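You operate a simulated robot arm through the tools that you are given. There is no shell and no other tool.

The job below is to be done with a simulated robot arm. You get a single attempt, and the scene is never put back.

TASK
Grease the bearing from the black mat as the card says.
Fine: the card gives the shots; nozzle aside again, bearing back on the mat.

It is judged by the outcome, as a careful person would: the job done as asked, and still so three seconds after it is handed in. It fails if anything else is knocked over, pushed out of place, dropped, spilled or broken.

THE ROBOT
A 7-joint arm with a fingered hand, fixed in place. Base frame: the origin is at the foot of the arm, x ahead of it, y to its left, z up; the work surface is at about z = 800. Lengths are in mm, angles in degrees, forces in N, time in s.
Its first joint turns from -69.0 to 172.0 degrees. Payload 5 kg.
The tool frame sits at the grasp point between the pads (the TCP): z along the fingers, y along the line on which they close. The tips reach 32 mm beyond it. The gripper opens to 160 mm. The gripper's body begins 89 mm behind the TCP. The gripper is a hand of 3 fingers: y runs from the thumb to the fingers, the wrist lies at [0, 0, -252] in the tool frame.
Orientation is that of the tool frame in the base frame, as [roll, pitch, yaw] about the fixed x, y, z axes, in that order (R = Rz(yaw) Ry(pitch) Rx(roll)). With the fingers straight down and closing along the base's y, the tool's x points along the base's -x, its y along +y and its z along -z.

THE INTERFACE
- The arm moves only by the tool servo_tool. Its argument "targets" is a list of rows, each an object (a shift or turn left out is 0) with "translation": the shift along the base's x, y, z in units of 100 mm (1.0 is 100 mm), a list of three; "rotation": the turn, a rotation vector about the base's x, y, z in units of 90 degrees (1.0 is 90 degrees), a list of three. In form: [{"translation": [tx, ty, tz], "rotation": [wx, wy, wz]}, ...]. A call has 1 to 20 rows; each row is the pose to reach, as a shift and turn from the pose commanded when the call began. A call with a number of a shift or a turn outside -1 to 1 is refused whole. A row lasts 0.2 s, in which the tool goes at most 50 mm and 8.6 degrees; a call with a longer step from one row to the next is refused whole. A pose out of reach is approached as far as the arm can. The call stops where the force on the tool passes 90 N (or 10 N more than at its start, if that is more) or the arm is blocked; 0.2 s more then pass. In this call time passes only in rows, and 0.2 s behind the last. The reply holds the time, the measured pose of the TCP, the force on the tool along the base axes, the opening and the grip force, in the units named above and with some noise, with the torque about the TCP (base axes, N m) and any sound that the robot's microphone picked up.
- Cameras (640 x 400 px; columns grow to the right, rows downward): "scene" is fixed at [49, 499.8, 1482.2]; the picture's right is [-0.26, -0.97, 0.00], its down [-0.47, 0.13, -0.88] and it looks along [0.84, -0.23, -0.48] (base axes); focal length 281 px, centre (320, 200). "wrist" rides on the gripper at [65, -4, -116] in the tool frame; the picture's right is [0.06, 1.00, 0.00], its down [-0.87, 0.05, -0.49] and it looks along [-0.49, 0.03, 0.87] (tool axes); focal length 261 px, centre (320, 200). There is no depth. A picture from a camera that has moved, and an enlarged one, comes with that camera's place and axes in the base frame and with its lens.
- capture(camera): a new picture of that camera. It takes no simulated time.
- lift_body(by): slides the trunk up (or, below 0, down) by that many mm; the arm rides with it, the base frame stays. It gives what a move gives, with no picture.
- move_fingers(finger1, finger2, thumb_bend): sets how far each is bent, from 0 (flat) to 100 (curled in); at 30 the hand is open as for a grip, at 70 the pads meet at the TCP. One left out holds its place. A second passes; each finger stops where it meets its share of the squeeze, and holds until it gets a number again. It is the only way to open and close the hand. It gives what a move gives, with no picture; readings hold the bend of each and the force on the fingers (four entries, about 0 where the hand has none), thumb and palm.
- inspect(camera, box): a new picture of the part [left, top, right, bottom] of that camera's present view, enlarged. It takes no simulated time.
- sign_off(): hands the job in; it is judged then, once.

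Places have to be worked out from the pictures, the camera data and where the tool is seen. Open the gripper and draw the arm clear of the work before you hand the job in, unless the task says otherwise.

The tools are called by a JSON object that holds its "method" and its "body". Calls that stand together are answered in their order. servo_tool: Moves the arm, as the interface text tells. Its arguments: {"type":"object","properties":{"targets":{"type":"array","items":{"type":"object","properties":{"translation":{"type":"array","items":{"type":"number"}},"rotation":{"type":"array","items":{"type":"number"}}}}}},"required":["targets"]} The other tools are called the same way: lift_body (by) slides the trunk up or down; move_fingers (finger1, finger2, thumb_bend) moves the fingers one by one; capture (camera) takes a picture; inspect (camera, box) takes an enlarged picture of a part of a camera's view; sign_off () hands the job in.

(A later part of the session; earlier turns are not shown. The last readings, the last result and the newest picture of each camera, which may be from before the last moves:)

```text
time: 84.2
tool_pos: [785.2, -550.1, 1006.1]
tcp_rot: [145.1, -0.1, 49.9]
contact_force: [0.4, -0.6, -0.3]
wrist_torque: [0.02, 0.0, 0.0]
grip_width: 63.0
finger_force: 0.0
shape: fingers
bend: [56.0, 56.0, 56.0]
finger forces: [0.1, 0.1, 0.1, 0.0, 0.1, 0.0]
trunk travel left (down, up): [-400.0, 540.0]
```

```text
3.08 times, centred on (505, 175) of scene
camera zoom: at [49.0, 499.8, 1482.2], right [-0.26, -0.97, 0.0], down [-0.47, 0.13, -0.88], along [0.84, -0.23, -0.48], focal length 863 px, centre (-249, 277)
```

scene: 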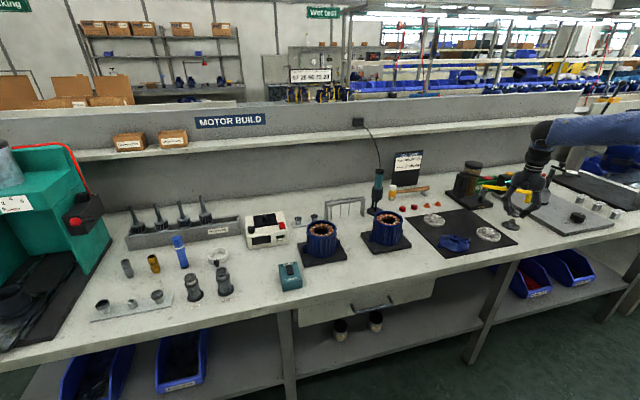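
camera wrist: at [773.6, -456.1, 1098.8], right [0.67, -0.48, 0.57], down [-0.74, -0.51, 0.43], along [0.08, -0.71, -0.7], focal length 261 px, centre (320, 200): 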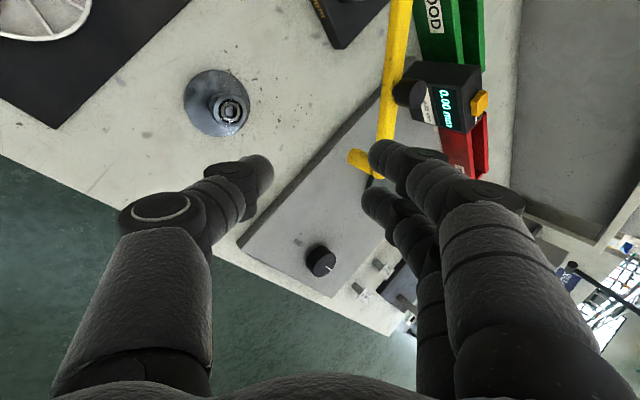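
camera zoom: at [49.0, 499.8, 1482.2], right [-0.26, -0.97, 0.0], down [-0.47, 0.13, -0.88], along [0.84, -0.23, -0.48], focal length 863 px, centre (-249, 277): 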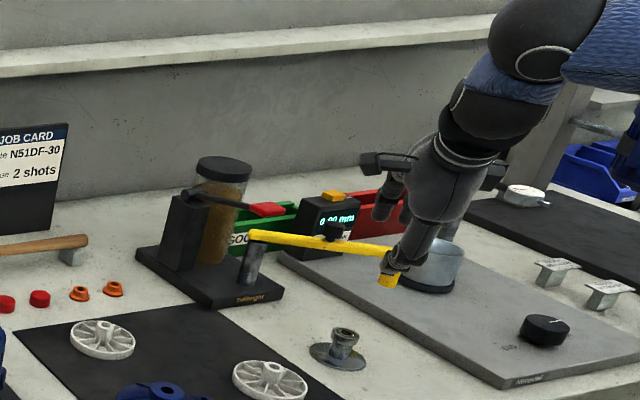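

With several rays combined, the nozzle axis is at about (877,-702), the tip at z≈846 and the bar at z≈902. I move to a point 60 mm back from the hook position along the tool axis.

{"method": "servo_tool", "body": {"targets": [{"translation": [0.16, -0.17, -0.08]}, {"translation": [0.33, -0.34, -0.16]}, {"translation": [0.5, -0.5, -0.24]}, {"translation": [0.66, -0.67, -0.32]}, {"translation": [0.82, -0.84, -0.4]}]}}

{"method": "capture", "body": {"camera": "wrist"}}

{"method": "inspect", "body": {"camera": "scene", "box": [450, 120, 570, 230]}}

```text
time: 85.4
tool_pos: [865.5, -632.9, 966.9]
tcp_rot: [145.1, 0.1, 50.0]
contact_force: [-0.1, 0.1, -0.2]
wrist_torque: [0.0, -0.01, 0.02]
grip_width: 62.7
finger_force: 0.0
shape: fingers
bend: [56.0, 56.0, 56.0]
finger forces: [0.0, 0.0, 0.0, 0.0, 0.0, 0.1]
trunk travel left (down, up): [-400.0, 540.0]
```

```text
taken
camera wrist: at [854.8, -538.4, 1060.4], right [0.67, -0.48, 0.57], down [-0.74, -0.51, 0.43], along [0.08, -0.71, -0.7], focal length 261 px, centre (320, 200)
```

wrist: 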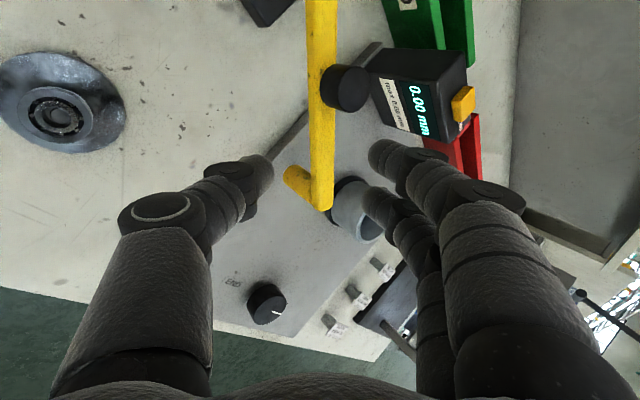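

```text
3.64 times, centred on (510, 175) of scene
camera zoom: at [49.0, 499.8, 1482.2], right [-0.26, -0.97, 0.0], down [-0.47, 0.13, -0.88], along [0.84, -0.23, -0.48], focal length 1020 px, centre (-371, 291)
```

zoom: 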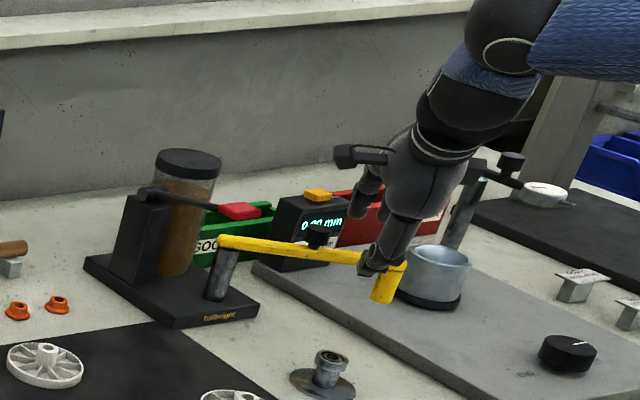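

The bar lies neatly between thumb and fingers in the wrist view. I advance along the tool axis 58 mm in small steps so the bar sits between the digits.

{"method": "servo_tool", "body": {"targets": [{"translation": [0.044, -0.037, -0.082]}, {"translation": [0.088, -0.074, -0.164]}, {"translation": [0.132, -0.11, -0.246]}, {"translation": [0.175, -0.147, -0.328]}, {"translation": [0.215, -0.18, -0.402]}, {"translation": [0.254, -0.214, -0.476]}]}}

{"method": "capture", "body": {"camera": "wrist"}}

{"method": "inspect", "body": {"camera": "scene", "box": [450, 120, 570, 230]}}

```text
time: 86.8
tool_pos: [891.5, -654.1, 918.8]
tcp_rot: [145.0, 0.0, 49.9]
contact_force: [-0.9, 0.9, 0.6]
wrist_torque: [-0.02, 0.02, 0.01]
grip_width: 62.7
finger_force: 0.1
shape: fingers
bend: [56.0, 56.0, 56.0]
finger forces: [0.0, 0.1, 0.1, 0.0, 0.1, 0.1]
trunk travel left (down, up): [-400.0, 540.0]
```

```text
taken
camera wrist: at [880.5, -559.9, 1012.3], right [0.67, -0.48, 0.57], down [-0.74, -0.51, 0.43], along [0.08, -0.71, -0.7], focal length 261 px, centre (320, 200)
```

wrist: 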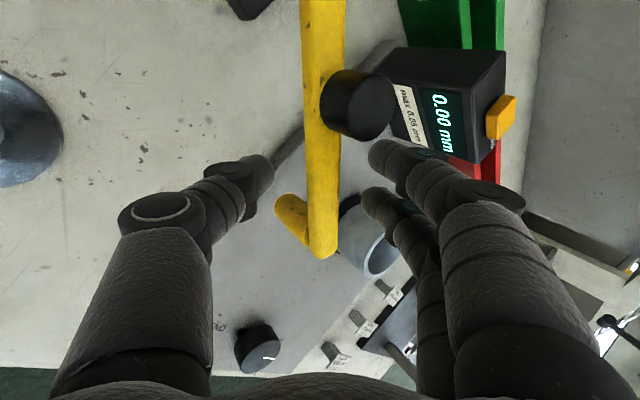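

```text
3.64 times, centred on (510, 175) of scene
camera zoom: at [49.0, 499.8, 1482.2], right [-0.26, -0.97, 0.0], down [-0.47, 0.13, -0.88], along [0.84, -0.23, -0.48], focal length 1020 px, centre (-371, 291)
```

zoom: 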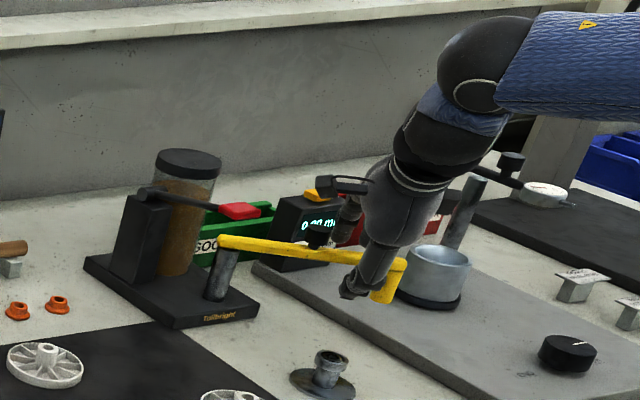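

The bar, about 22 mm thick, is between the digits with no contact. I narrow the gap to about 33 mm so the hand follows the bar closely, without clamping.

{"method": "move_fingers", "body": {"finger1": 63, "finger2": 63, "thumb_bend": 63}}

{"method": "capture", "body": {"camera": "wrist"}}

```text
time: 87.8
tool_pos: [890.9, -654.4, 919.1]
tcp_rot: [144.9, 0.0, 49.9]
contact_force: [-0.2, 0.1, -1.1]
wrist_torque: [-0.01, -0.02, 0.02]
grip_width: 36.6
finger_force: 0.0
shape: fingers
bend: [63.0, 63.0, 63.0]
finger forces: [0.1, 0.0, 0.0, 0.1, 0.0, 0.0]
trunk travel left (down, up): [-400.0, 540.0]
```

```text
taken
camera wrist: at [880.3, -559.7, 1012.9], right [0.67, -0.48, 0.57], down [-0.74, -0.51, 0.43], along [0.09, -0.71, -0.7], focal length 261 px, centre (320, 200)
```

wrist: 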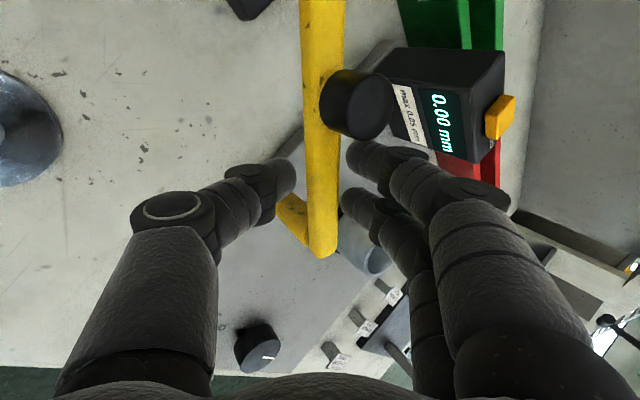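

The digits flank the bar closely. I now swing the hand about the estimated pivot (968,-558) by 30° in 6° steps, carrying the bar along.

{"method": "servo_tool", "body": {"targets": [{"translation": [-0.048, 0.043, 0], "rotation": [0, 0, -0.033]}, {"translation": [-0.096, 0.086, 0], "rotation": [0, 0, -0.0667]}, {"translation": [-0.139, 0.133, 0], "rotation": [0, 0, -0.1]}, {"translation": [-0.182, 0.181, 0], "rotation": [0, 0, -0.1333]}, {"translation": [-0.22, 0.233, 0], "rotation": [0, 0, -0.1667]}, {"translation": [-0.258, 0.285, 0], "rotation": [0, 0, -0.2]}, {"translation": [-0.29, 0.34, 0], "rotation": [0, 0, -0.2333]}, {"translation": [-0.323, 0.396, 0], "rotation": [0, 0, -0.2667]}]}}

{"method": "capture", "body": {"camera": "wrist"}}

{"method": "inspect", "body": {"camera": "scene", "box": [450, 120, 570, 230]}}

```text
time: 89.6
tool_pos: [906.5, -681.6, 935.0]
tcp_rot: [146.0, 0.7, 27.6]
contact_force: [-38.8, 11.5, -2.9]
wrist_torque: [0.39, 1.49, 0.85]
grip_width: 61.9
finger_force: 16.1
shape: fingers
bend: [63.0, 63.0, 58.0]
finger forces: [0.0, 0.0, 0.0, 0.0, 32.6, 0.0]
out of reach, approached as far as the arm can: row 5, 6, 7, 8
trunk travel left (down, up): [-400.0, 540.0]
```

```text
taken
camera wrist: at [933.8, -590.7, 1028.3], right [0.44, -0.7, 0.56], down [-0.87, -0.2, 0.45], along [-0.21, -0.68, -0.7], focal length 261 px, centre (320, 200)
```

wrist: 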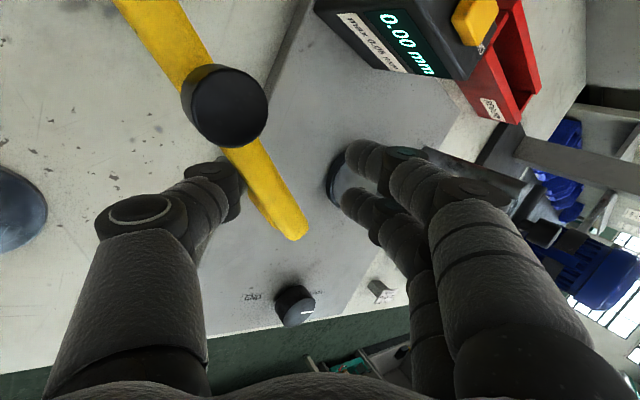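

```text
3.64 times, centred on (510, 175) of scene
camera zoom: at [49.0, 499.8, 1482.2], right [-0.26, -0.97, 0.0], down [-0.47, 0.13, -0.88], along [0.84, -0.23, -0.48], focal length 1020 px, centre (-371, 291)
```

zoom: 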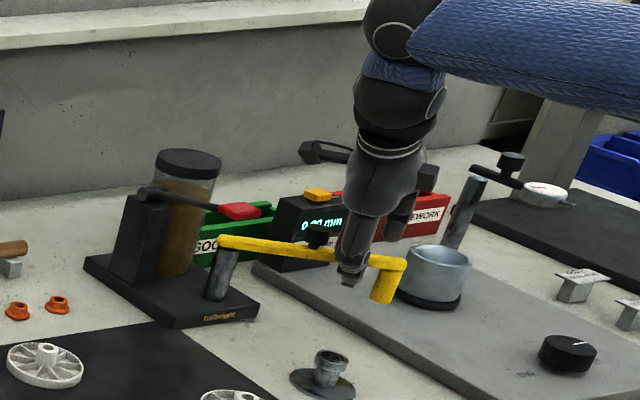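

A wrist limit deflected the motion and the thumb now presses the bar outward at 32 N; the bar itself has stayed in place. I undo this move at once, turning back to the earlier yaw.

{"method": "servo_tool", "body": {"targets": [{"translation": [-0.04, 0.07, -0.04], "rotation": [0, 0, 0.06]}, {"translation": [-0.08, 0.14, -0.08], "rotation": [0, 0, 0.12]}, {"translation": [-0.12, 0.21, -0.12], "rotation": [0, 0, 0.18]}, {"translation": [-0.155, 0.275, -0.16], "rotation": [0, 0, 0.2467]}]}}

{"method": "capture", "body": {"camera": "wrist"}}

```text
time: 90.6
tool_pos: [893.2, -650.7, 920.0]
tcp_rot: [144.9, -0.1, 48.2]
contact_force: [0.5, -0.7, -0.6]
wrist_torque: [-0.03, 0.0, 0.02]
grip_width: 38.7
finger_force: 0.0
shape: fingers
bend: [63.0, 63.0, 63.0]
finger forces: [0.0, 0.1, 0.1, 0.1, 0.0, 0.1]
trunk travel left (down, up): [-400.0, 540.0]
```

```text
taken
camera wrist: at [885.5, -556.0, 1013.6], right [0.65, -0.5, 0.57], down [-0.76, -0.49, 0.43], along [0.07, -0.72, -0.7], focal length 261 px, centre (320, 200)
```

wrist: 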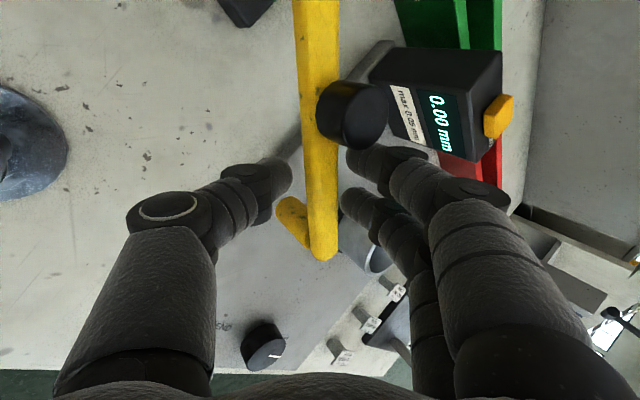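

Contact is gone and the bar is unmoved. The yaw limit prevents rotating the hand along, so I open the thumb out of the way and pull the bar with finger 1 hooked behind it, translating along the arc.

{"method": "move_fingers", "body": {"thumb_bend": 45}}

{"method": "servo_tool", "body": {"targets": [{"translation": [-0.06, 0.035, 0]}, {"translation": [-0.123, 0.069, 0]}, {"translation": [-0.18, 0.115, 0]}, {"translation": [-0.241, 0.161, 0]}]}}

{"method": "capture", "body": {"camera": "wrist"}}

{"method": "inspect", "body": {"camera": "scene", "box": [450, 120, 570, 230]}}

```text
time: 91.6
tool_pos: [893.9, -652.6, 919.8]
tcp_rot: [145.0, 0.0, 48.1]
contact_force: [0.3, -0.4, 0.7]
wrist_torque: [-0.04, 0.01, -0.02]
grip_width: 71.6
finger_force: 0.1
shape: fingers
bend: [63.0, 63.0, 45.0]
finger forces: [0.1, 0.0, 0.0, 0.0, 0.0, 0.1]
trunk travel left (down, up): [-400.0, 540.0]
```

```text
time: 92.6
tool_pos: [868.3, -636.9, 918.7]
tcp_rot: [144.9, 0.0, 48.2]
contact_force: [-0.1, 0.3, 0.4]
wrist_torque: [0.02, -0.01, -0.03]
grip_width: 71.9
finger_force: 0.7
shape: fingers
bend: [63.0, 63.0, 45.0]
finger forces: [0.1, 0.0, 0.0, 0.1, 0.0, 0.0]
trunk travel left (down, up): [-400.0, 540.0]
```

```text
taken
camera wrist: at [860.5, -541.6, 1012.3], right [0.65, -0.5, 0.57], down [-0.76, -0.49, 0.43], along [0.06, -0.72, -0.7], focal length 261 px, centre (320, 200)
```

wrist: 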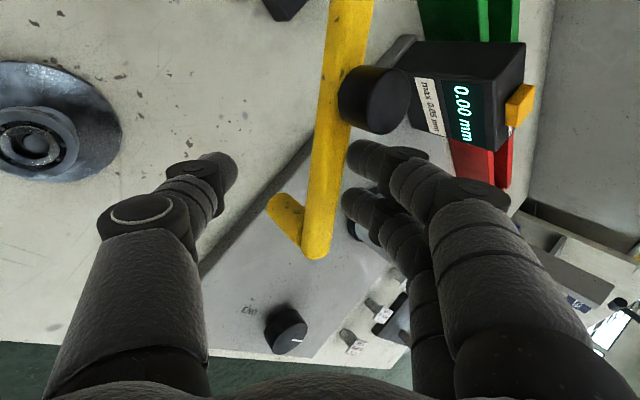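

```text
3.64 times, centred on (510, 175) of scene
camera zoom: at [49.0, 499.8, 1482.2], right [-0.26, -0.97, 0.0], down [-0.47, 0.13, -0.88], along [0.84, -0.23, -0.48], focal length 1020 px, centre (-371, 291)
```

zoom: 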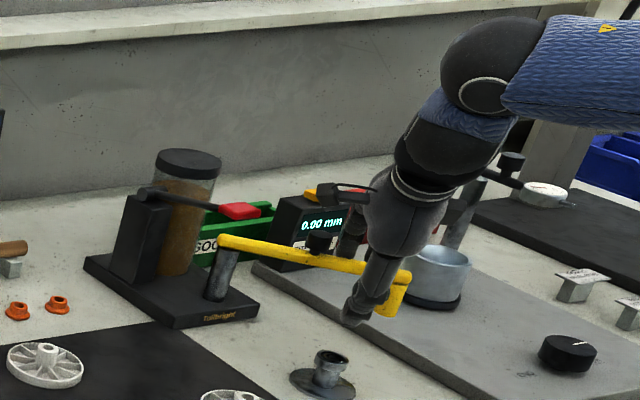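

The bar is swinging with light force. I continue along the arc.

{"method": "servo_tool", "body": {"targets": [{"translation": [-0.05, 0.05, 0]}, {"translation": [-0.104, 0.107, 0]}, {"translation": [-0.15, 0.167, 0]}, {"translation": [-0.191, 0.228, 0]}, {"translation": [-0.226, 0.294, 0]}, {"translation": [-0.261, 0.36, 0]}]}}

{"method": "capture", "body": {"camera": "wrist"}}

{"method": "inspect", "body": {"camera": "scene", "box": [450, 120, 570, 230]}}

```text
time: 94.0
tool_pos: [842.9, -600.5, 919.6]
tcp_rot: [145.0, 0.2, 48.0]
contact_force: [0.0, 0.8, 0.2]
wrist_torque: [0.04, -0.04, 0.01]
grip_width: 71.8
finger_force: 0.0
shape: fingers
bend: [63.0, 63.0, 45.0]
finger forces: [0.2, 0.0, 0.0, 0.0, 0.1, 0.0]
trunk travel left (down, up): [-400.0, 540.0]
```

```text
taken
camera wrist: at [834.6, -506.0, 1012.9], right [0.65, -0.5, 0.57], down [-0.76, -0.49, 0.43], along [0.06, -0.72, -0.7], focal length 261 px, centre (320, 200)
```

wrist: 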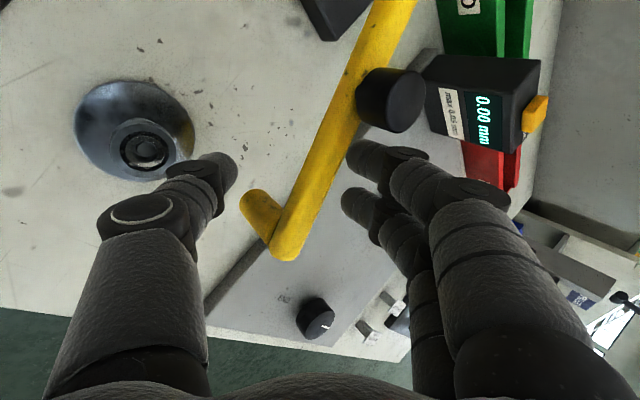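

```text
3.64 times, centred on (510, 175) of scene
camera zoom: at [49.0, 499.8, 1482.2], right [-0.26, -0.97, 0.0], down [-0.47, 0.13, -0.88], along [0.84, -0.23, -0.48], focal length 1020 px, centre (-371, 291)
```

zoom: 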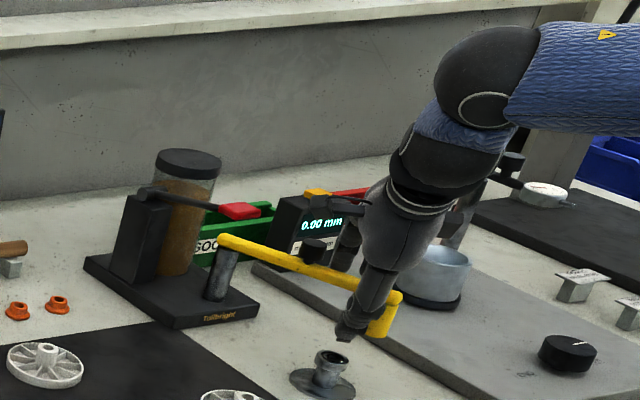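

The bar is about 23° from the seat, but the thumb would get between the nozzle and the bearing next. I back off along the tool axis and move the thumb flat out of the way, then look.

{"method": "servo_tool", "body": {"targets": [{"translation": [-0.02, -0.0, 0.07]}, {"translation": [-0.06, 0.03, 0.16]}, {"translation": [-0.13, 0.1, 0.32]}, {"translation": [-0.2, 0.17, 0.48]}, {"translation": [-0.27, 0.23, 0.6]}]}}

{"method": "move_fingers", "body": {"thumb_bend": 0}}

{"method": "capture", "body": {"camera": "wrist"}}

{"method": "inspect", "body": {"camera": "scene", "box": [450, 120, 570, 230]}}

```text
time: 95.2
tool_pos: [816.1, -577.3, 980.4]
tcp_rot: [144.9, 0.0, 48.1]
contact_force: [0.0, -0.1, -0.7]
wrist_torque: [-0.01, -0.03, -0.01]
grip_width: 72.1
finger_force: 0.0
shape: fingers
bend: [63.0, 63.0, 45.0]
finger forces: [0.1, 0.0, 0.1, 0.1, 0.2, 0.1]
trunk travel left (down, up): [-400.0, 540.0]
```

```text
time: 96.2
tool_pos: [815.6, -577.6, 980.0]
tcp_rot: [145.0, 0.1, 48.1]
contact_force: [0.2, -1.1, 0.3]
wrist_torque: [-0.01, 0.02, -0.04]
grip_width: 125.7
finger_force: 0.1
shape: fingers
bend: [63.0, 63.0, 0.0]
finger forces: [0.0, 0.0, 0.0, 0.1, 0.1, 0.1]
trunk travel left (down, up): [-400.0, 540.0]
```

```text
taken
camera wrist: at [808.0, -482.0, 1073.5], right [0.65, -0.5, 0.57], down [-0.76, -0.49, 0.43], along [0.06, -0.72, -0.7], focal length 261 px, centre (320, 200)
```

wrist: 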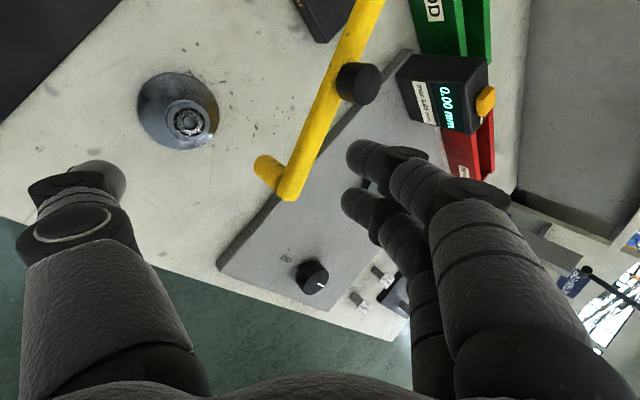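

```text
3.64 times, centred on (510, 175) of scene
camera zoom: at [49.0, 499.8, 1482.2], right [-0.26, -0.97, 0.0], down [-0.47, 0.13, -0.88], along [0.84, -0.23, -0.48], focal length 1020 px, centre (-371, 291)
```

zoom: 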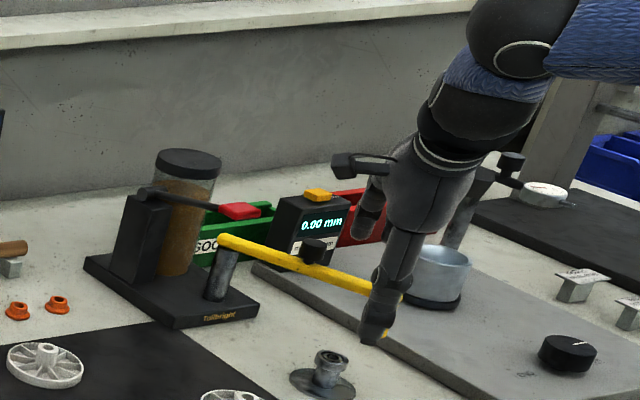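

The thumb is now well out to the side. I reduce the lean to 20° so the thumb stays high above the bearing, move to above the re-hook position at about (844,-612), and check.

{"method": "servo_tool", "body": {"targets": [{"translation": [0.0, 0.0, 0.0], "rotation": [0.0557, 0.062, 0]}, {"translation": [0.0, 0.0, 0.0], "rotation": [0.1113, 0.124, 0]}, {"translation": [0.14, -0.17, -0.04], "rotation": [0.1113, 0.124, 0]}, {"translation": [0.284, -0.344, -0.09], "rotation": [0.1113, 0.124, 0]}]}}

{"method": "capture", "body": {"camera": "wrist"}}

{"method": "inspect", "body": {"camera": "scene", "box": [450, 120, 570, 230]}}

```text
time: 97.2
tool_pos: [845.2, -611.3, 970.5]
tcp_rot: [160.1, -0.1, 48.3]
contact_force: [0.9, -0.5, -1.0]
wrist_torque: [-0.01, 0.02, 0.03]
grip_width: 125.6
finger_force: 0.1
shape: fingers
bend: [63.0, 63.0, 0.0]
finger forces: [0.2, 0.1, 0.0, 0.0, 0.0, 0.1]
trunk travel left (down, up): [-400.0, 540.0]
```

```text
taken
camera wrist: at [856.1, -534.0, 1078.2], right [0.74, -0.58, 0.34], down [-0.67, -0.57, 0.48], along [-0.09, -0.58, -0.81], focal length 261 px, centre (320, 200)
```

wrist: 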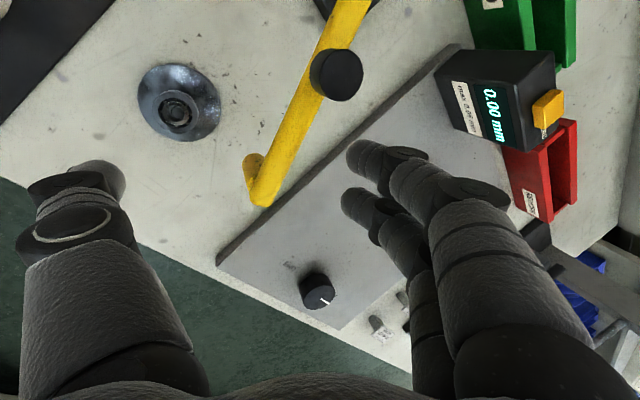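

```text
3.64 times, centred on (510, 175) of scene
camera zoom: at [49.0, 499.8, 1482.2], right [-0.26, -0.97, 0.0], down [-0.47, 0.13, -0.88], along [0.84, -0.23, -0.48], focal length 1020 px, centre (-371, 291)
```

zoom: 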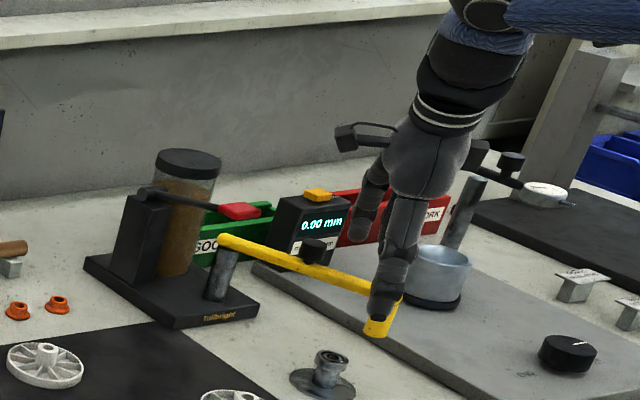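

The fingers hang on the outer side of the bar. I descend straight down in two stages.

{"method": "servo_tool", "body": {"targets": [{"translation": [0.0, 0.0, -0.1]}, {"translation": [0.0, 0.0, -0.2]}, {"translation": [0.0, 0.0, -0.3]}, {"translation": [0.0, 0.0, -0.36]}]}}

{"method": "capture", "body": {"camera": "wrist"}}

{"method": "inspect", "body": {"camera": "scene", "box": [490, 170, 550, 230]}}

```text
time: 98.2
tool_pos: [844.5, -612.0, 935.2]
tcp_rot: [160.1, 0.1, 48.1]
contact_force: [-0.4, -0.4, 1.1]
wrist_torque: [0.0, 0.01, 0.02]
grip_width: 125.8
finger_force: 0.1
shape: fingers
bend: [63.0, 63.0, 0.0]
finger forces: [0.1, 0.0, 0.1, 0.0, 0.1, 0.1]
trunk travel left (down, up): [-400.0, 540.0]
```

```text
taken
camera wrist: at [855.3, -534.3, 1043.2], right [0.74, -0.58, 0.34], down [-0.67, -0.57, 0.48], along [-0.08, -0.58, -0.81], focal length 261 px, centre (320, 200)
```

wrist: 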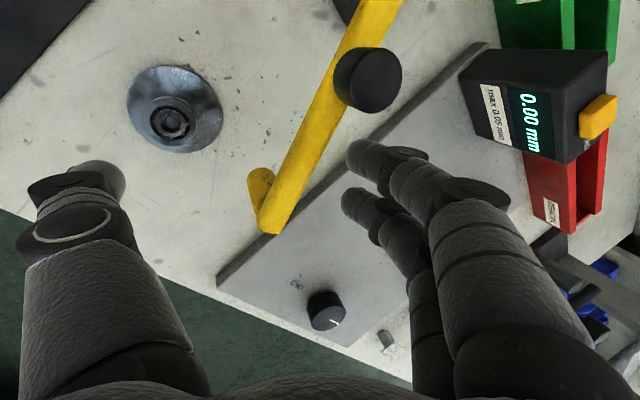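

```text
6.67 times, centred on (520, 200) of scene
camera zoom: at [49.0, 499.8, 1482.2], right [-0.26, -0.97, 0.0], down [-0.47, 0.13, -0.88], along [0.84, -0.23, -0.48], focal length 1870 px, centre (-1013, 200)
```

zoom: 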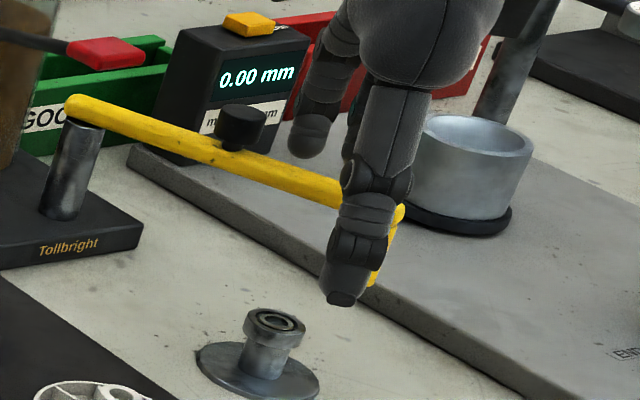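

The bar is between the out-turned thumb and the fingers, with clearance to the knob. I descend the remaining 25 mm.

{"method": "servo_tool", "body": {"targets": [{"translation": [0.0, 0.0, -0.08]}, {"translation": [0.0, 0.0, -0.16]}, {"translation": [0.0, 0.0, -0.25]}]}}

{"method": "capture", "body": {"camera": "wrist"}}

{"method": "inspect", "body": {"camera": "scene", "box": [490, 170, 550, 230]}}

```text
time: 99.0
tool_pos: [844.1, -614.0, 909.3]
tcp_rot: [160.0, 0.0, 48.0]
contact_force: [0.0, -0.4, 0.4]
wrist_torque: [-0.02, -0.01, -0.03]
grip_width: 125.9
finger_force: 0.2
shape: fingers
bend: [63.0, 63.0, 0.0]
finger forces: [0.0, 0.0, 0.0, 0.0, 0.0, 0.0]
trunk travel left (down, up): [-400.0, 540.0]
```

```text
taken
camera wrist: at [855.3, -535.6, 1017.4], right [0.74, -0.58, 0.34], down [-0.67, -0.57, 0.48], along [-0.09, -0.58, -0.81], focal length 261 px, centre (320, 200)
```

wrist: 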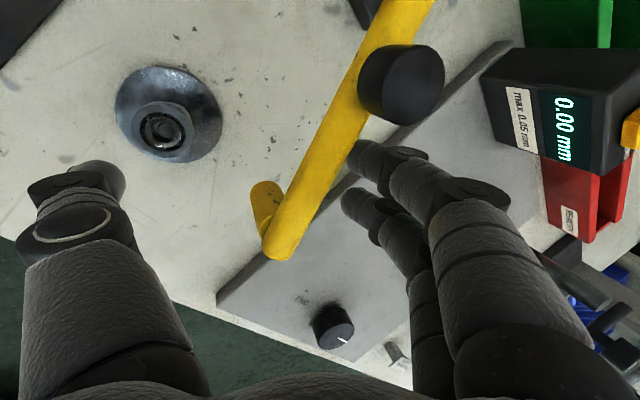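

```text
6.67 times, centred on (520, 200) of scene
camera zoom: at [49.0, 499.8, 1482.2], right [-0.26, -0.97, 0.0], down [-0.47, 0.13, -0.88], along [0.84, -0.23, -0.48], focal length 1870 px, centre (-1013, 200)
```

zoom: 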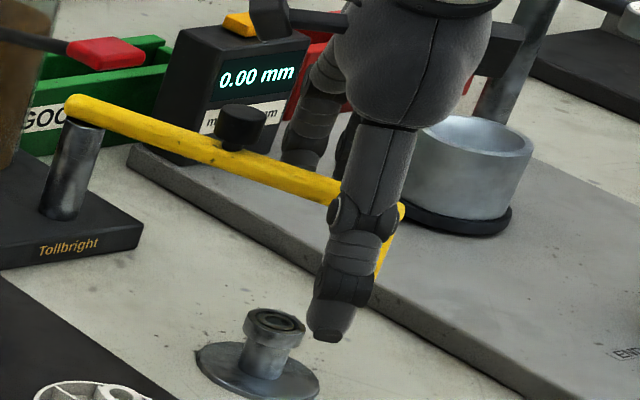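

The finger hooks behind the bar. I pull along the arc toward the seat, stopping a little short to check.

{"method": "servo_tool", "body": {"targets": [{"translation": [-0.034, 0.05, 0]}, {"translation": [-0.068, 0.099, 0]}, {"translation": [-0.096, 0.15, 0]}, {"translation": [-0.124, 0.2, 0]}, {"translation": [-0.147, 0.253, 0]}, {"translation": [-0.169, 0.306, 0]}, {"translation": [-0.185, 0.36, 0]}]}}

{"method": "capture", "body": {"camera": "wrist"}}

{"method": "inspect", "body": {"camera": "scene", "box": [490, 170, 550, 230]}}

```text
time: 100.6
tool_pos: [824.6, -574.5, 909.9]
tcp_rot: [160.0, 0.0, 48.1]
contact_force: [-0.8, -0.1, 0.0]
wrist_torque: [-0.01, 0.0, 0.03]
grip_width: 125.8
finger_force: 0.1
shape: fingers
bend: [63.0, 63.0, 0.0]
finger forces: [0.0, 0.1, 0.0, 0.0, 0.0, 0.1]
trunk travel left (down, up): [-400.0, 540.0]
```

```text
taken
camera wrist: at [836.9, -498.3, 1018.0], right [0.74, -0.58, 0.34], down [-0.67, -0.57, 0.48], along [-0.08, -0.58, -0.81], focal length 261 px, centre (320, 200)
```

wrist: 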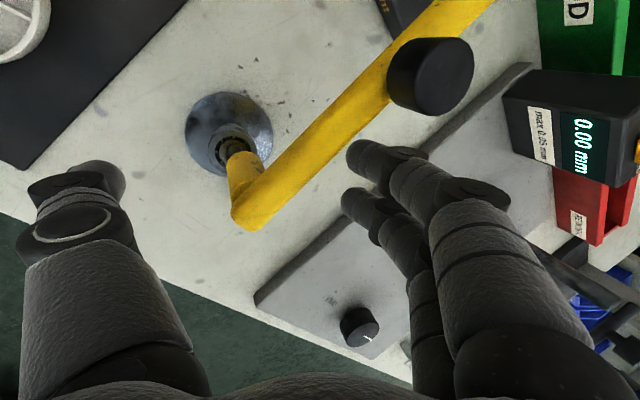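

```text
6.67 times, centred on (520, 200) of scene
camera zoom: at [49.0, 499.8, 1482.2], right [-0.26, -0.97, 0.0], down [-0.47, 0.13, -0.88], along [0.84, -0.23, -0.48], focal length 1870 px, centre (-1013, 200)
```

zoom: 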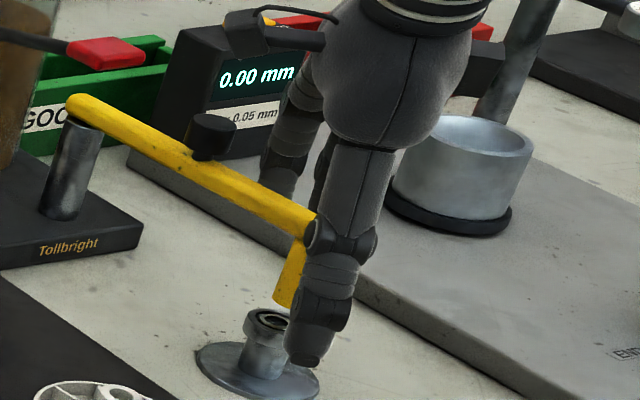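

The nozzle tip now appears right above the bearing. I zoom in from both cameras to judge the alignment.

{"method": "inspect", "body": {"camera": "wrist", "box": [180, 90, 290, 230]}}

{"method": "inspect", "body": {"camera": "scene", "box": [500, 200, 530, 225]}}

```text
2.86 times, centred on (235, 160) of wrist
camera zoom: at [836.9, -498.3, 1018.0], right [0.74, -0.58, 0.34], down [-0.67, -0.57, 0.48], along [-0.08, -0.58, -0.81], focal length 745 px, centre (563, 314)
```

zoom: 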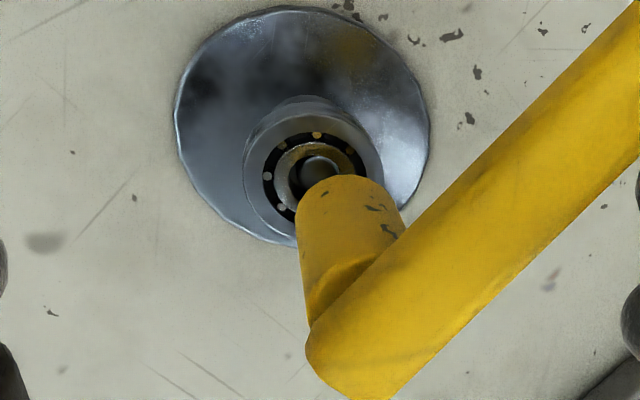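

```text
16.00 times, centred on (515, 212) of scene
camera zoom: at [49.0, 499.8, 1482.2], right [-0.26, -0.97, 0.0], down [-0.47, 0.13, -0.88], along [0.84, -0.23, -0.48], focal length 4489 px, centre (-2800, 0)
```

zoom: 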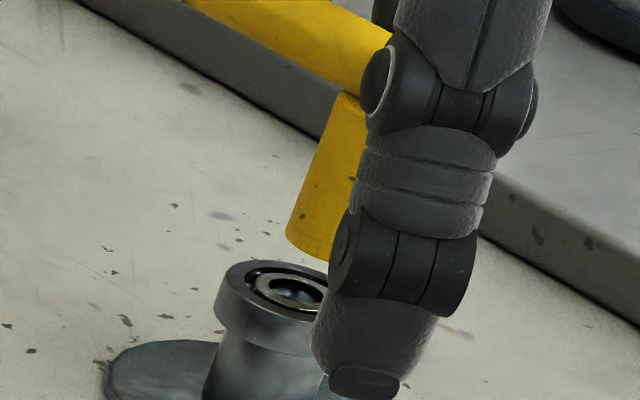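

The nozzle is still about 8 mm short of the bearing centre in +y. I pull on in small steps and recheck.

{"method": "servo_tool", "body": {"targets": [{"translation": [-0.01, 0.025, 0]}, {"translation": [-0.02, 0.05, 0]}]}}

{"method": "inspect", "body": {"camera": "wrist", "box": [180, 90, 290, 230]}}

{"method": "capture", "body": {"camera": "wrist"}}

```text
time: 101.2
tool_pos: [824.1, -571.9, 910.3]
tcp_rot: [160.0, -0.1, 48.1]
contact_force: [-0.2, 0.1, 0.3]
wrist_torque: [0.01, 0.02, 0.0]
grip_width: 126.0
finger_force: 0.1
shape: fingers
bend: [63.0, 63.0, 0.0]
finger forces: [0.1, 0.0, 0.0, 0.0, 0.0, 0.0]
trunk travel left (down, up): [-400.0, 540.0]
```

```text
2.86 times, centred on (235, 160) of wrist
camera zoom: at [835.2, -493.8, 1018.3], right [0.74, -0.58, 0.34], down [-0.67, -0.57, 0.48], along [-0.09, -0.58, -0.81], focal length 745 px, centre (563, 314)
```

zoom: 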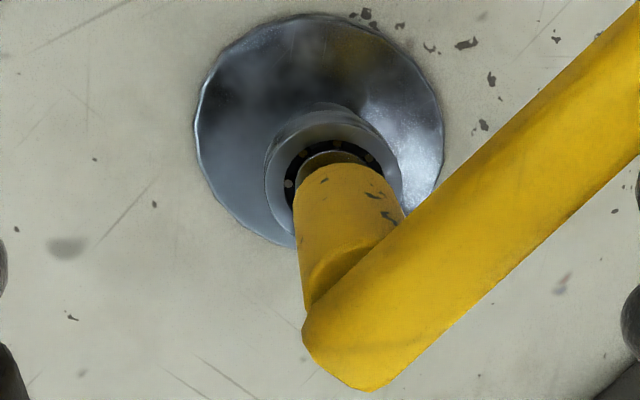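

```text
taken
camera wrist: at [835.2, -493.8, 1018.3], right [0.74, -0.58, 0.34], down [-0.67, -0.57, 0.48], along [-0.09, -0.58, -0.81], focal length 261 px, centre (320, 200)
```

wrist: 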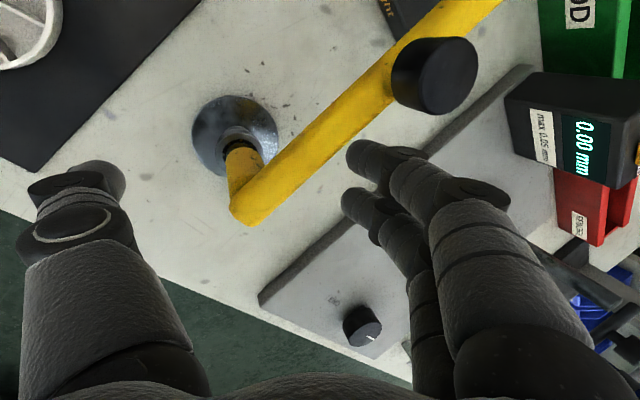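

The bar follows the finger, and about 2 mm remain. I add a last small pull.

{"method": "servo_tool", "body": {"targets": [{"translation": [-0.002, 0.008, 0]}, {"translation": [-0.004, 0.015, 0]}]}}

{"method": "inspect", "body": {"camera": "wrist", "box": [205, 110, 275, 190]}}

{"method": "inspect", "body": {"camera": "scene", "box": [500, 200, 530, 225]}}

```text
time: 101.8
tool_pos: [823.8, -570.0, 910.3]
tcp_rot: [160.1, 0.0, 48.0]
contact_force: [0.3, 0.3, -0.3]
wrist_torque: [0.0, -0.01, 0.03]
grip_width: 125.7
finger_force: 0.1
shape: fingers
bend: [63.0, 63.0, 0.0]
finger forces: [0.0, 0.0, 0.1, 0.0, 0.0, 0.0]
trunk travel left (down, up): [-400.0, 540.0]
```

```text
5.00 times, centred on (240, 150) of wrist
camera zoom: at [834.8, -492.2, 1018.2], right [0.74, -0.58, 0.34], down [-0.67, -0.57, 0.48], along [-0.09, -0.58, -0.81], focal length 1303 px, centre (720, 450)
```

zoom: 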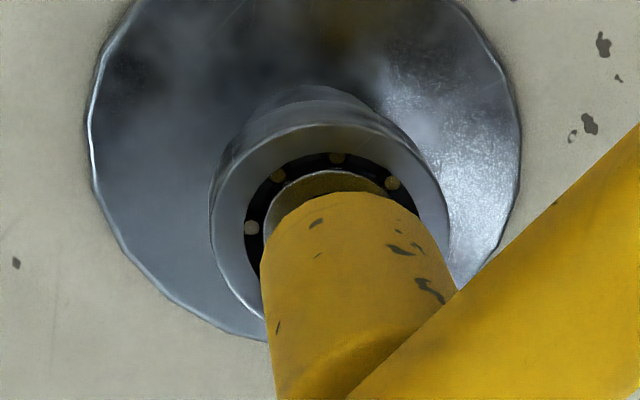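

```text
16.00 times, centred on (515, 212) of scene
camera zoom: at [49.0, 499.8, 1482.2], right [-0.26, -0.97, 0.0], down [-0.47, 0.13, -0.88], along [0.84, -0.23, -0.48], focal length 4489 px, centre (-2800, 0)
```

zoom: 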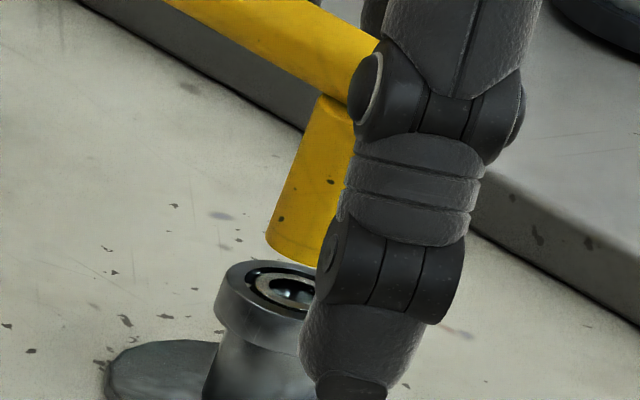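

Both views agree the nozzle hangs about 17 mm over the bearing, about 2 mm short in y. I give one more 1.4 mm pull.

{"method": "servo_tool", "body": {"targets": [{"translation": [-0.002, 0.007, 0]}, {"translation": [-0.003, 0.014, 0]}]}}

{"method": "inspect", "body": {"camera": "wrist", "box": [205, 110, 275, 190]}}

{"method": "inspect", "body": {"camera": "scene", "box": [500, 200, 530, 225]}}

```text
time: 102.4
tool_pos: [822.3, -567.8, 909.6]
tcp_rot: [160.0, -0.1, 48.2]
contact_force: [1.1, 0.9, 0.6]
wrist_torque: [-0.03, -0.02, 0.01]
grip_width: 125.9
finger_force: 0.0
shape: fingers
bend: [63.0, 63.0, 0.0]
finger forces: [0.1, 0.0, 0.0, 0.1, 0.0, 0.1]
trunk travel left (down, up): [-400.0, 540.0]
```

```text
5.00 times, centred on (240, 150) of wrist
camera zoom: at [834.7, -491.0, 1018.2], right [0.74, -0.58, 0.34], down [-0.67, -0.57, 0.48], along [-0.08, -0.58, -0.81], focal length 1303 px, centre (720, 450)
```

zoom: 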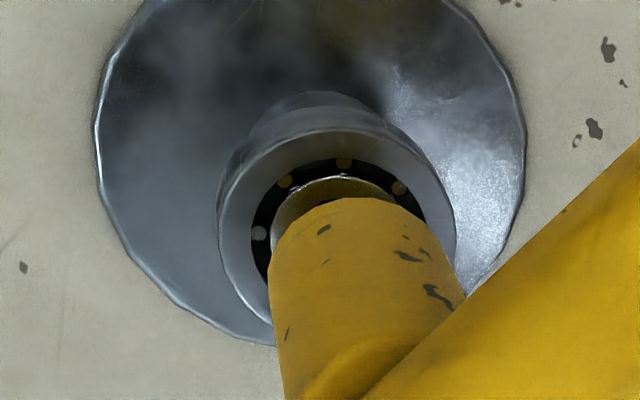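

```text
16.00 times, centred on (515, 212) of scene
camera zoom: at [49.0, 499.8, 1482.2], right [-0.26, -0.97, 0.0], down [-0.47, 0.13, -0.88], along [0.84, -0.23, -0.48], focal length 4489 px, centre (-2800, 0)
```

zoom: 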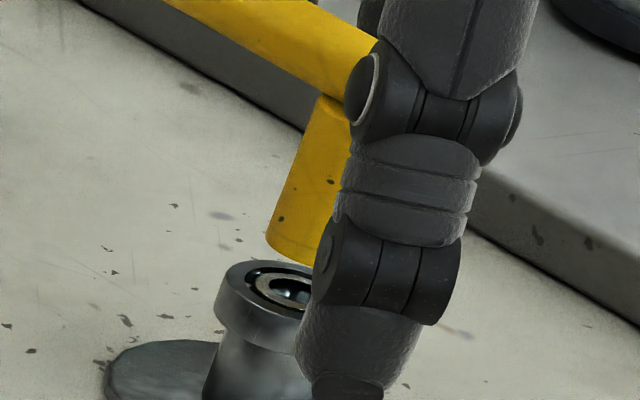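

The nozzle did not move with this last step, which suggests it has reached its stop over the seat. I nudge 1 mm more to confirm by force.

{"method": "servo_tool", "body": {"targets": [{"translation": [-0.002, 0.006, 0]}, {"translation": [-0.003, 0.012, 0]}]}}

{"method": "inspect", "body": {"camera": "scene", "box": [500, 200, 530, 225]}}

{"method": "capture", "body": {"camera": "wrist"}}

```text
time: 103.0
tool_pos: [822.8, -566.5, 910.2]
tcp_rot: [160.0, 0.0, 48.1]
contact_force: [-0.2, -0.4, 0.9]
wrist_torque: [0.0, 0.0, 0.03]
grip_width: 125.9
finger_force: 0.1
shape: fingers
bend: [63.0, 63.0, 0.0]
finger forces: [0.0, 0.0, 0.0, 0.1, 0.0, 0.0]
trunk travel left (down, up): [-400.0, 540.0]
```

```text
16.00 times, centred on (515, 212) of scene
camera zoom: at [49.0, 499.8, 1482.2], right [-0.26, -0.97, 0.0], down [-0.47, 0.13, -0.88], along [0.84, -0.23, -0.48], focal length 4489 px, centre (-2800, 0)
```

zoom: 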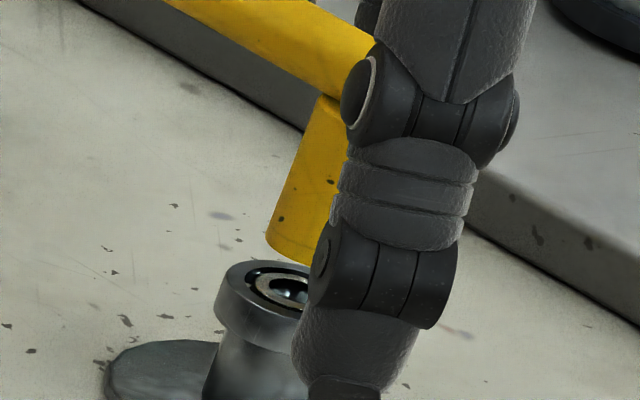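

```text
taken
camera wrist: at [834.2, -489.7, 1017.6], right [0.74, -0.58, 0.34], down [-0.67, -0.57, 0.48], along [-0.08, -0.58, -0.81], focal length 261 px, centre (320, 200)
```

wrist: 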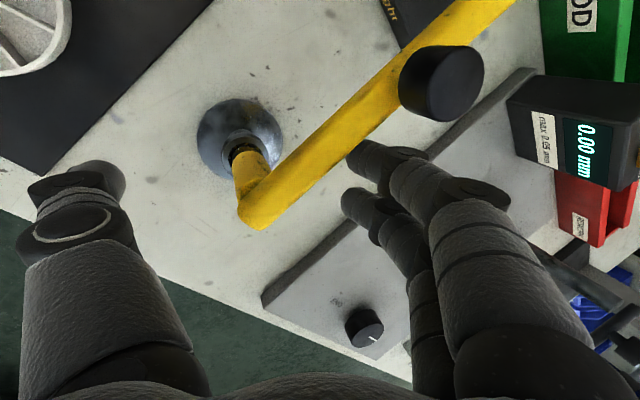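

No force and no movement: the bar had just coasted ahead of the finger. I keep creeping until it touches and moves the last couple of millimetres.

{"method": "servo_tool", "body": {"targets": [{"translation": [-0.003, 0.008, 0]}, {"translation": [-0.006, 0.016, 0]}, {"translation": [-0.009, 0.024, 0]}]}}

{"method": "inspect", "body": {"camera": "scene", "box": [500, 200, 530, 225]}}

{"method": "inspect", "body": {"camera": "wrist", "box": [215, 100, 375, 230]}}

```text
time: 103.8
tool_pos: [822.9, -563.7, 910.8]
tcp_rot: [160.0, 0.0, 48.2]
contact_force: [0.5, 0.3, 0.3]
wrist_torque: [0.01, -0.04, -0.02]
grip_width: 125.9
finger_force: 0.0
shape: fingers
bend: [63.0, 63.0, 0.0]
finger forces: [0.1, 0.0, 0.0, 0.0, 0.0, 0.1]
trunk travel left (down, up): [-400.0, 540.0]
```

```text
16.00 times, centred on (515, 212) of scene
camera zoom: at [49.0, 499.8, 1482.2], right [-0.26, -0.97, 0.0], down [-0.47, 0.13, -0.88], along [0.84, -0.23, -0.48], focal length 4489 px, centre (-2800, 0)
```

zoom: 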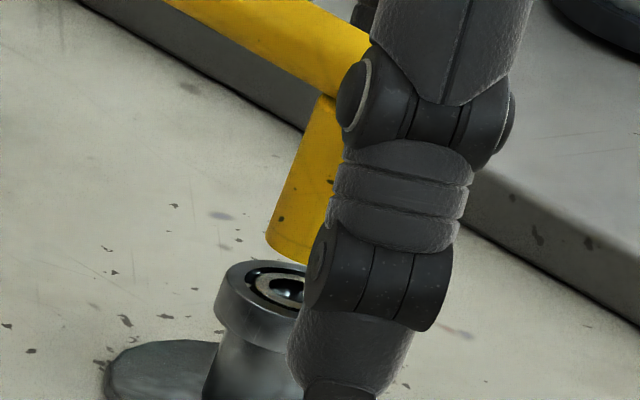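

```text
3.08 times, centred on (295, 165) of wrist
camera zoom: at [833.2, -487.2, 1017.9], right [0.74, -0.58, 0.34], down [-0.67, -0.57, 0.48], along [-0.08, -0.58, -0.81], focal length 802 px, centre (397, 308)
```

zoom: 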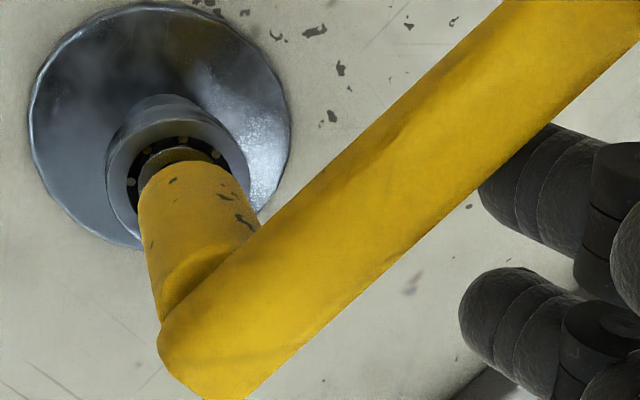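

The finger tip is tucked just under the bar edge without touching yet. I continue 3 mm.

{"method": "servo_tool", "body": {"targets": [{"translation": [-0.003, 0.01, 0]}, {"translation": [-0.006, 0.02, 0]}, {"translation": [-0.008, 0.03, 0]}]}}

{"method": "inspect", "body": {"camera": "scene", "box": [500, 200, 530, 225]}}

{"method": "inspect", "body": {"camera": "wrist", "box": [215, 100, 375, 230]}}

```text
time: 104.6
tool_pos: [820.5, -561.7, 908.1]
tcp_rot: [160.0, 0.1, 48.1]
contact_force: [0.2, 0.0, 0.3]
wrist_torque: [0.01, -0.01, -0.02]
grip_width: 125.8
finger_force: 0.0
shape: fingers
bend: [63.0, 63.0, 0.0]
finger forces: [0.0, 0.0, 0.1, 0.0, 0.0, 0.0]
trunk travel left (down, up): [-400.0, 540.0]
```

```text
16.00 times, centred on (515, 212) of scene
camera zoom: at [49.0, 499.8, 1482.2], right [-0.26, -0.97, 0.0], down [-0.47, 0.13, -0.88], along [0.84, -0.23, -0.48], focal length 4489 px, centre (-2800, 0)
```

zoom: 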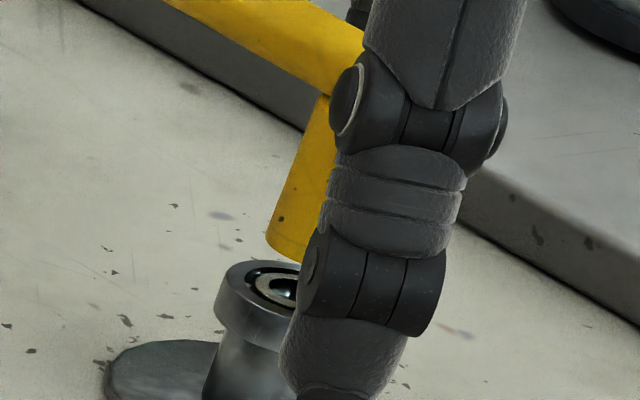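

```text
3.08 times, centred on (295, 165) of wrist
camera zoom: at [832.0, -483.7, 1017.8], right [0.74, -0.58, 0.34], down [-0.67, -0.57, 0.48], along [-0.08, -0.58, -0.81], focal length 802 px, centre (397, 308)
```

zoom: 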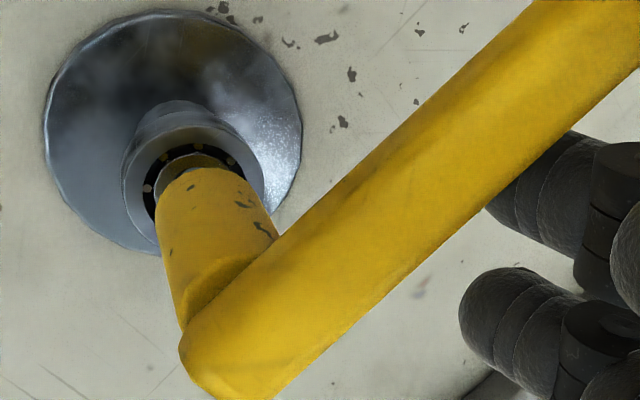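

The nozzle is still about 2–3 mm short and the finger hasn't reached the bar. I continue creeping, watching the nozzle.

{"method": "servo_tool", "body": {"targets": [{"translation": [-0.003, 0.01, 0]}, {"translation": [-0.006, 0.02, 0]}, {"translation": [-0.008, 0.03, 0]}, {"translation": [-0.01, 0.04, 0]}]}}

{"method": "inspect", "body": {"camera": "scene", "box": [500, 200, 530, 225]}}

{"method": "inspect", "body": {"camera": "wrist", "box": [215, 100, 375, 230]}}

```text
time: 105.6
tool_pos: [819.6, -557.3, 908.6]
tcp_rot: [160.0, 0.0, 48.1]
contact_force: [-0.9, -2.7, -0.6]
wrist_torque: [-0.03, 0.01, -0.07]
grip_width: 127.2
finger_force: 0.7
shape: fingers
bend: [62.0, 63.0, 0.0]
finger forces: [2.4, 0.0, 0.0, 0.0, 0.0, 0.0]
trunk travel left (down, up): [-400.0, 540.0]
```

```text
16.00 times, centred on (515, 212) of scene
camera zoom: at [49.0, 499.8, 1482.2], right [-0.26, -0.97, 0.0], down [-0.47, 0.13, -0.88], along [0.84, -0.23, -0.48], focal length 4489 px, centre (-2800, 0)
```

zoom: 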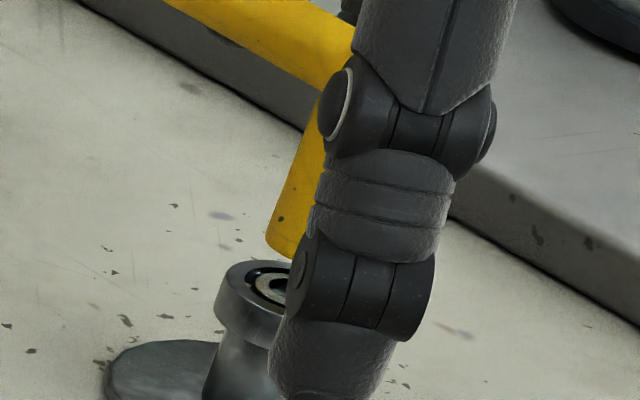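

```text
3.08 times, centred on (295, 165) of wrist
camera zoom: at [831.4, -479.9, 1017.4], right [0.74, -0.58, 0.34], down [-0.67, -0.57, 0.48], along [-0.09, -0.58, -0.81], focal length 802 px, centre (397, 308)
```

zoom: 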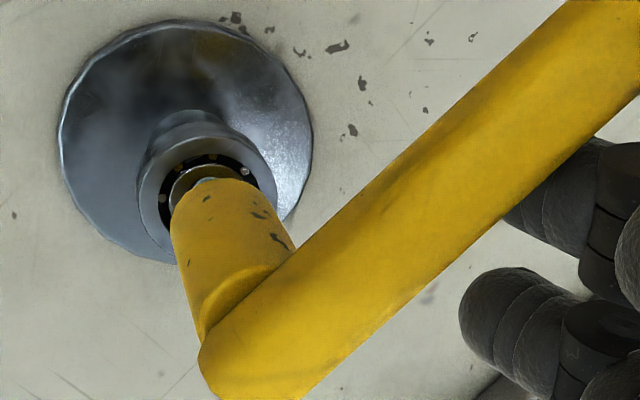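

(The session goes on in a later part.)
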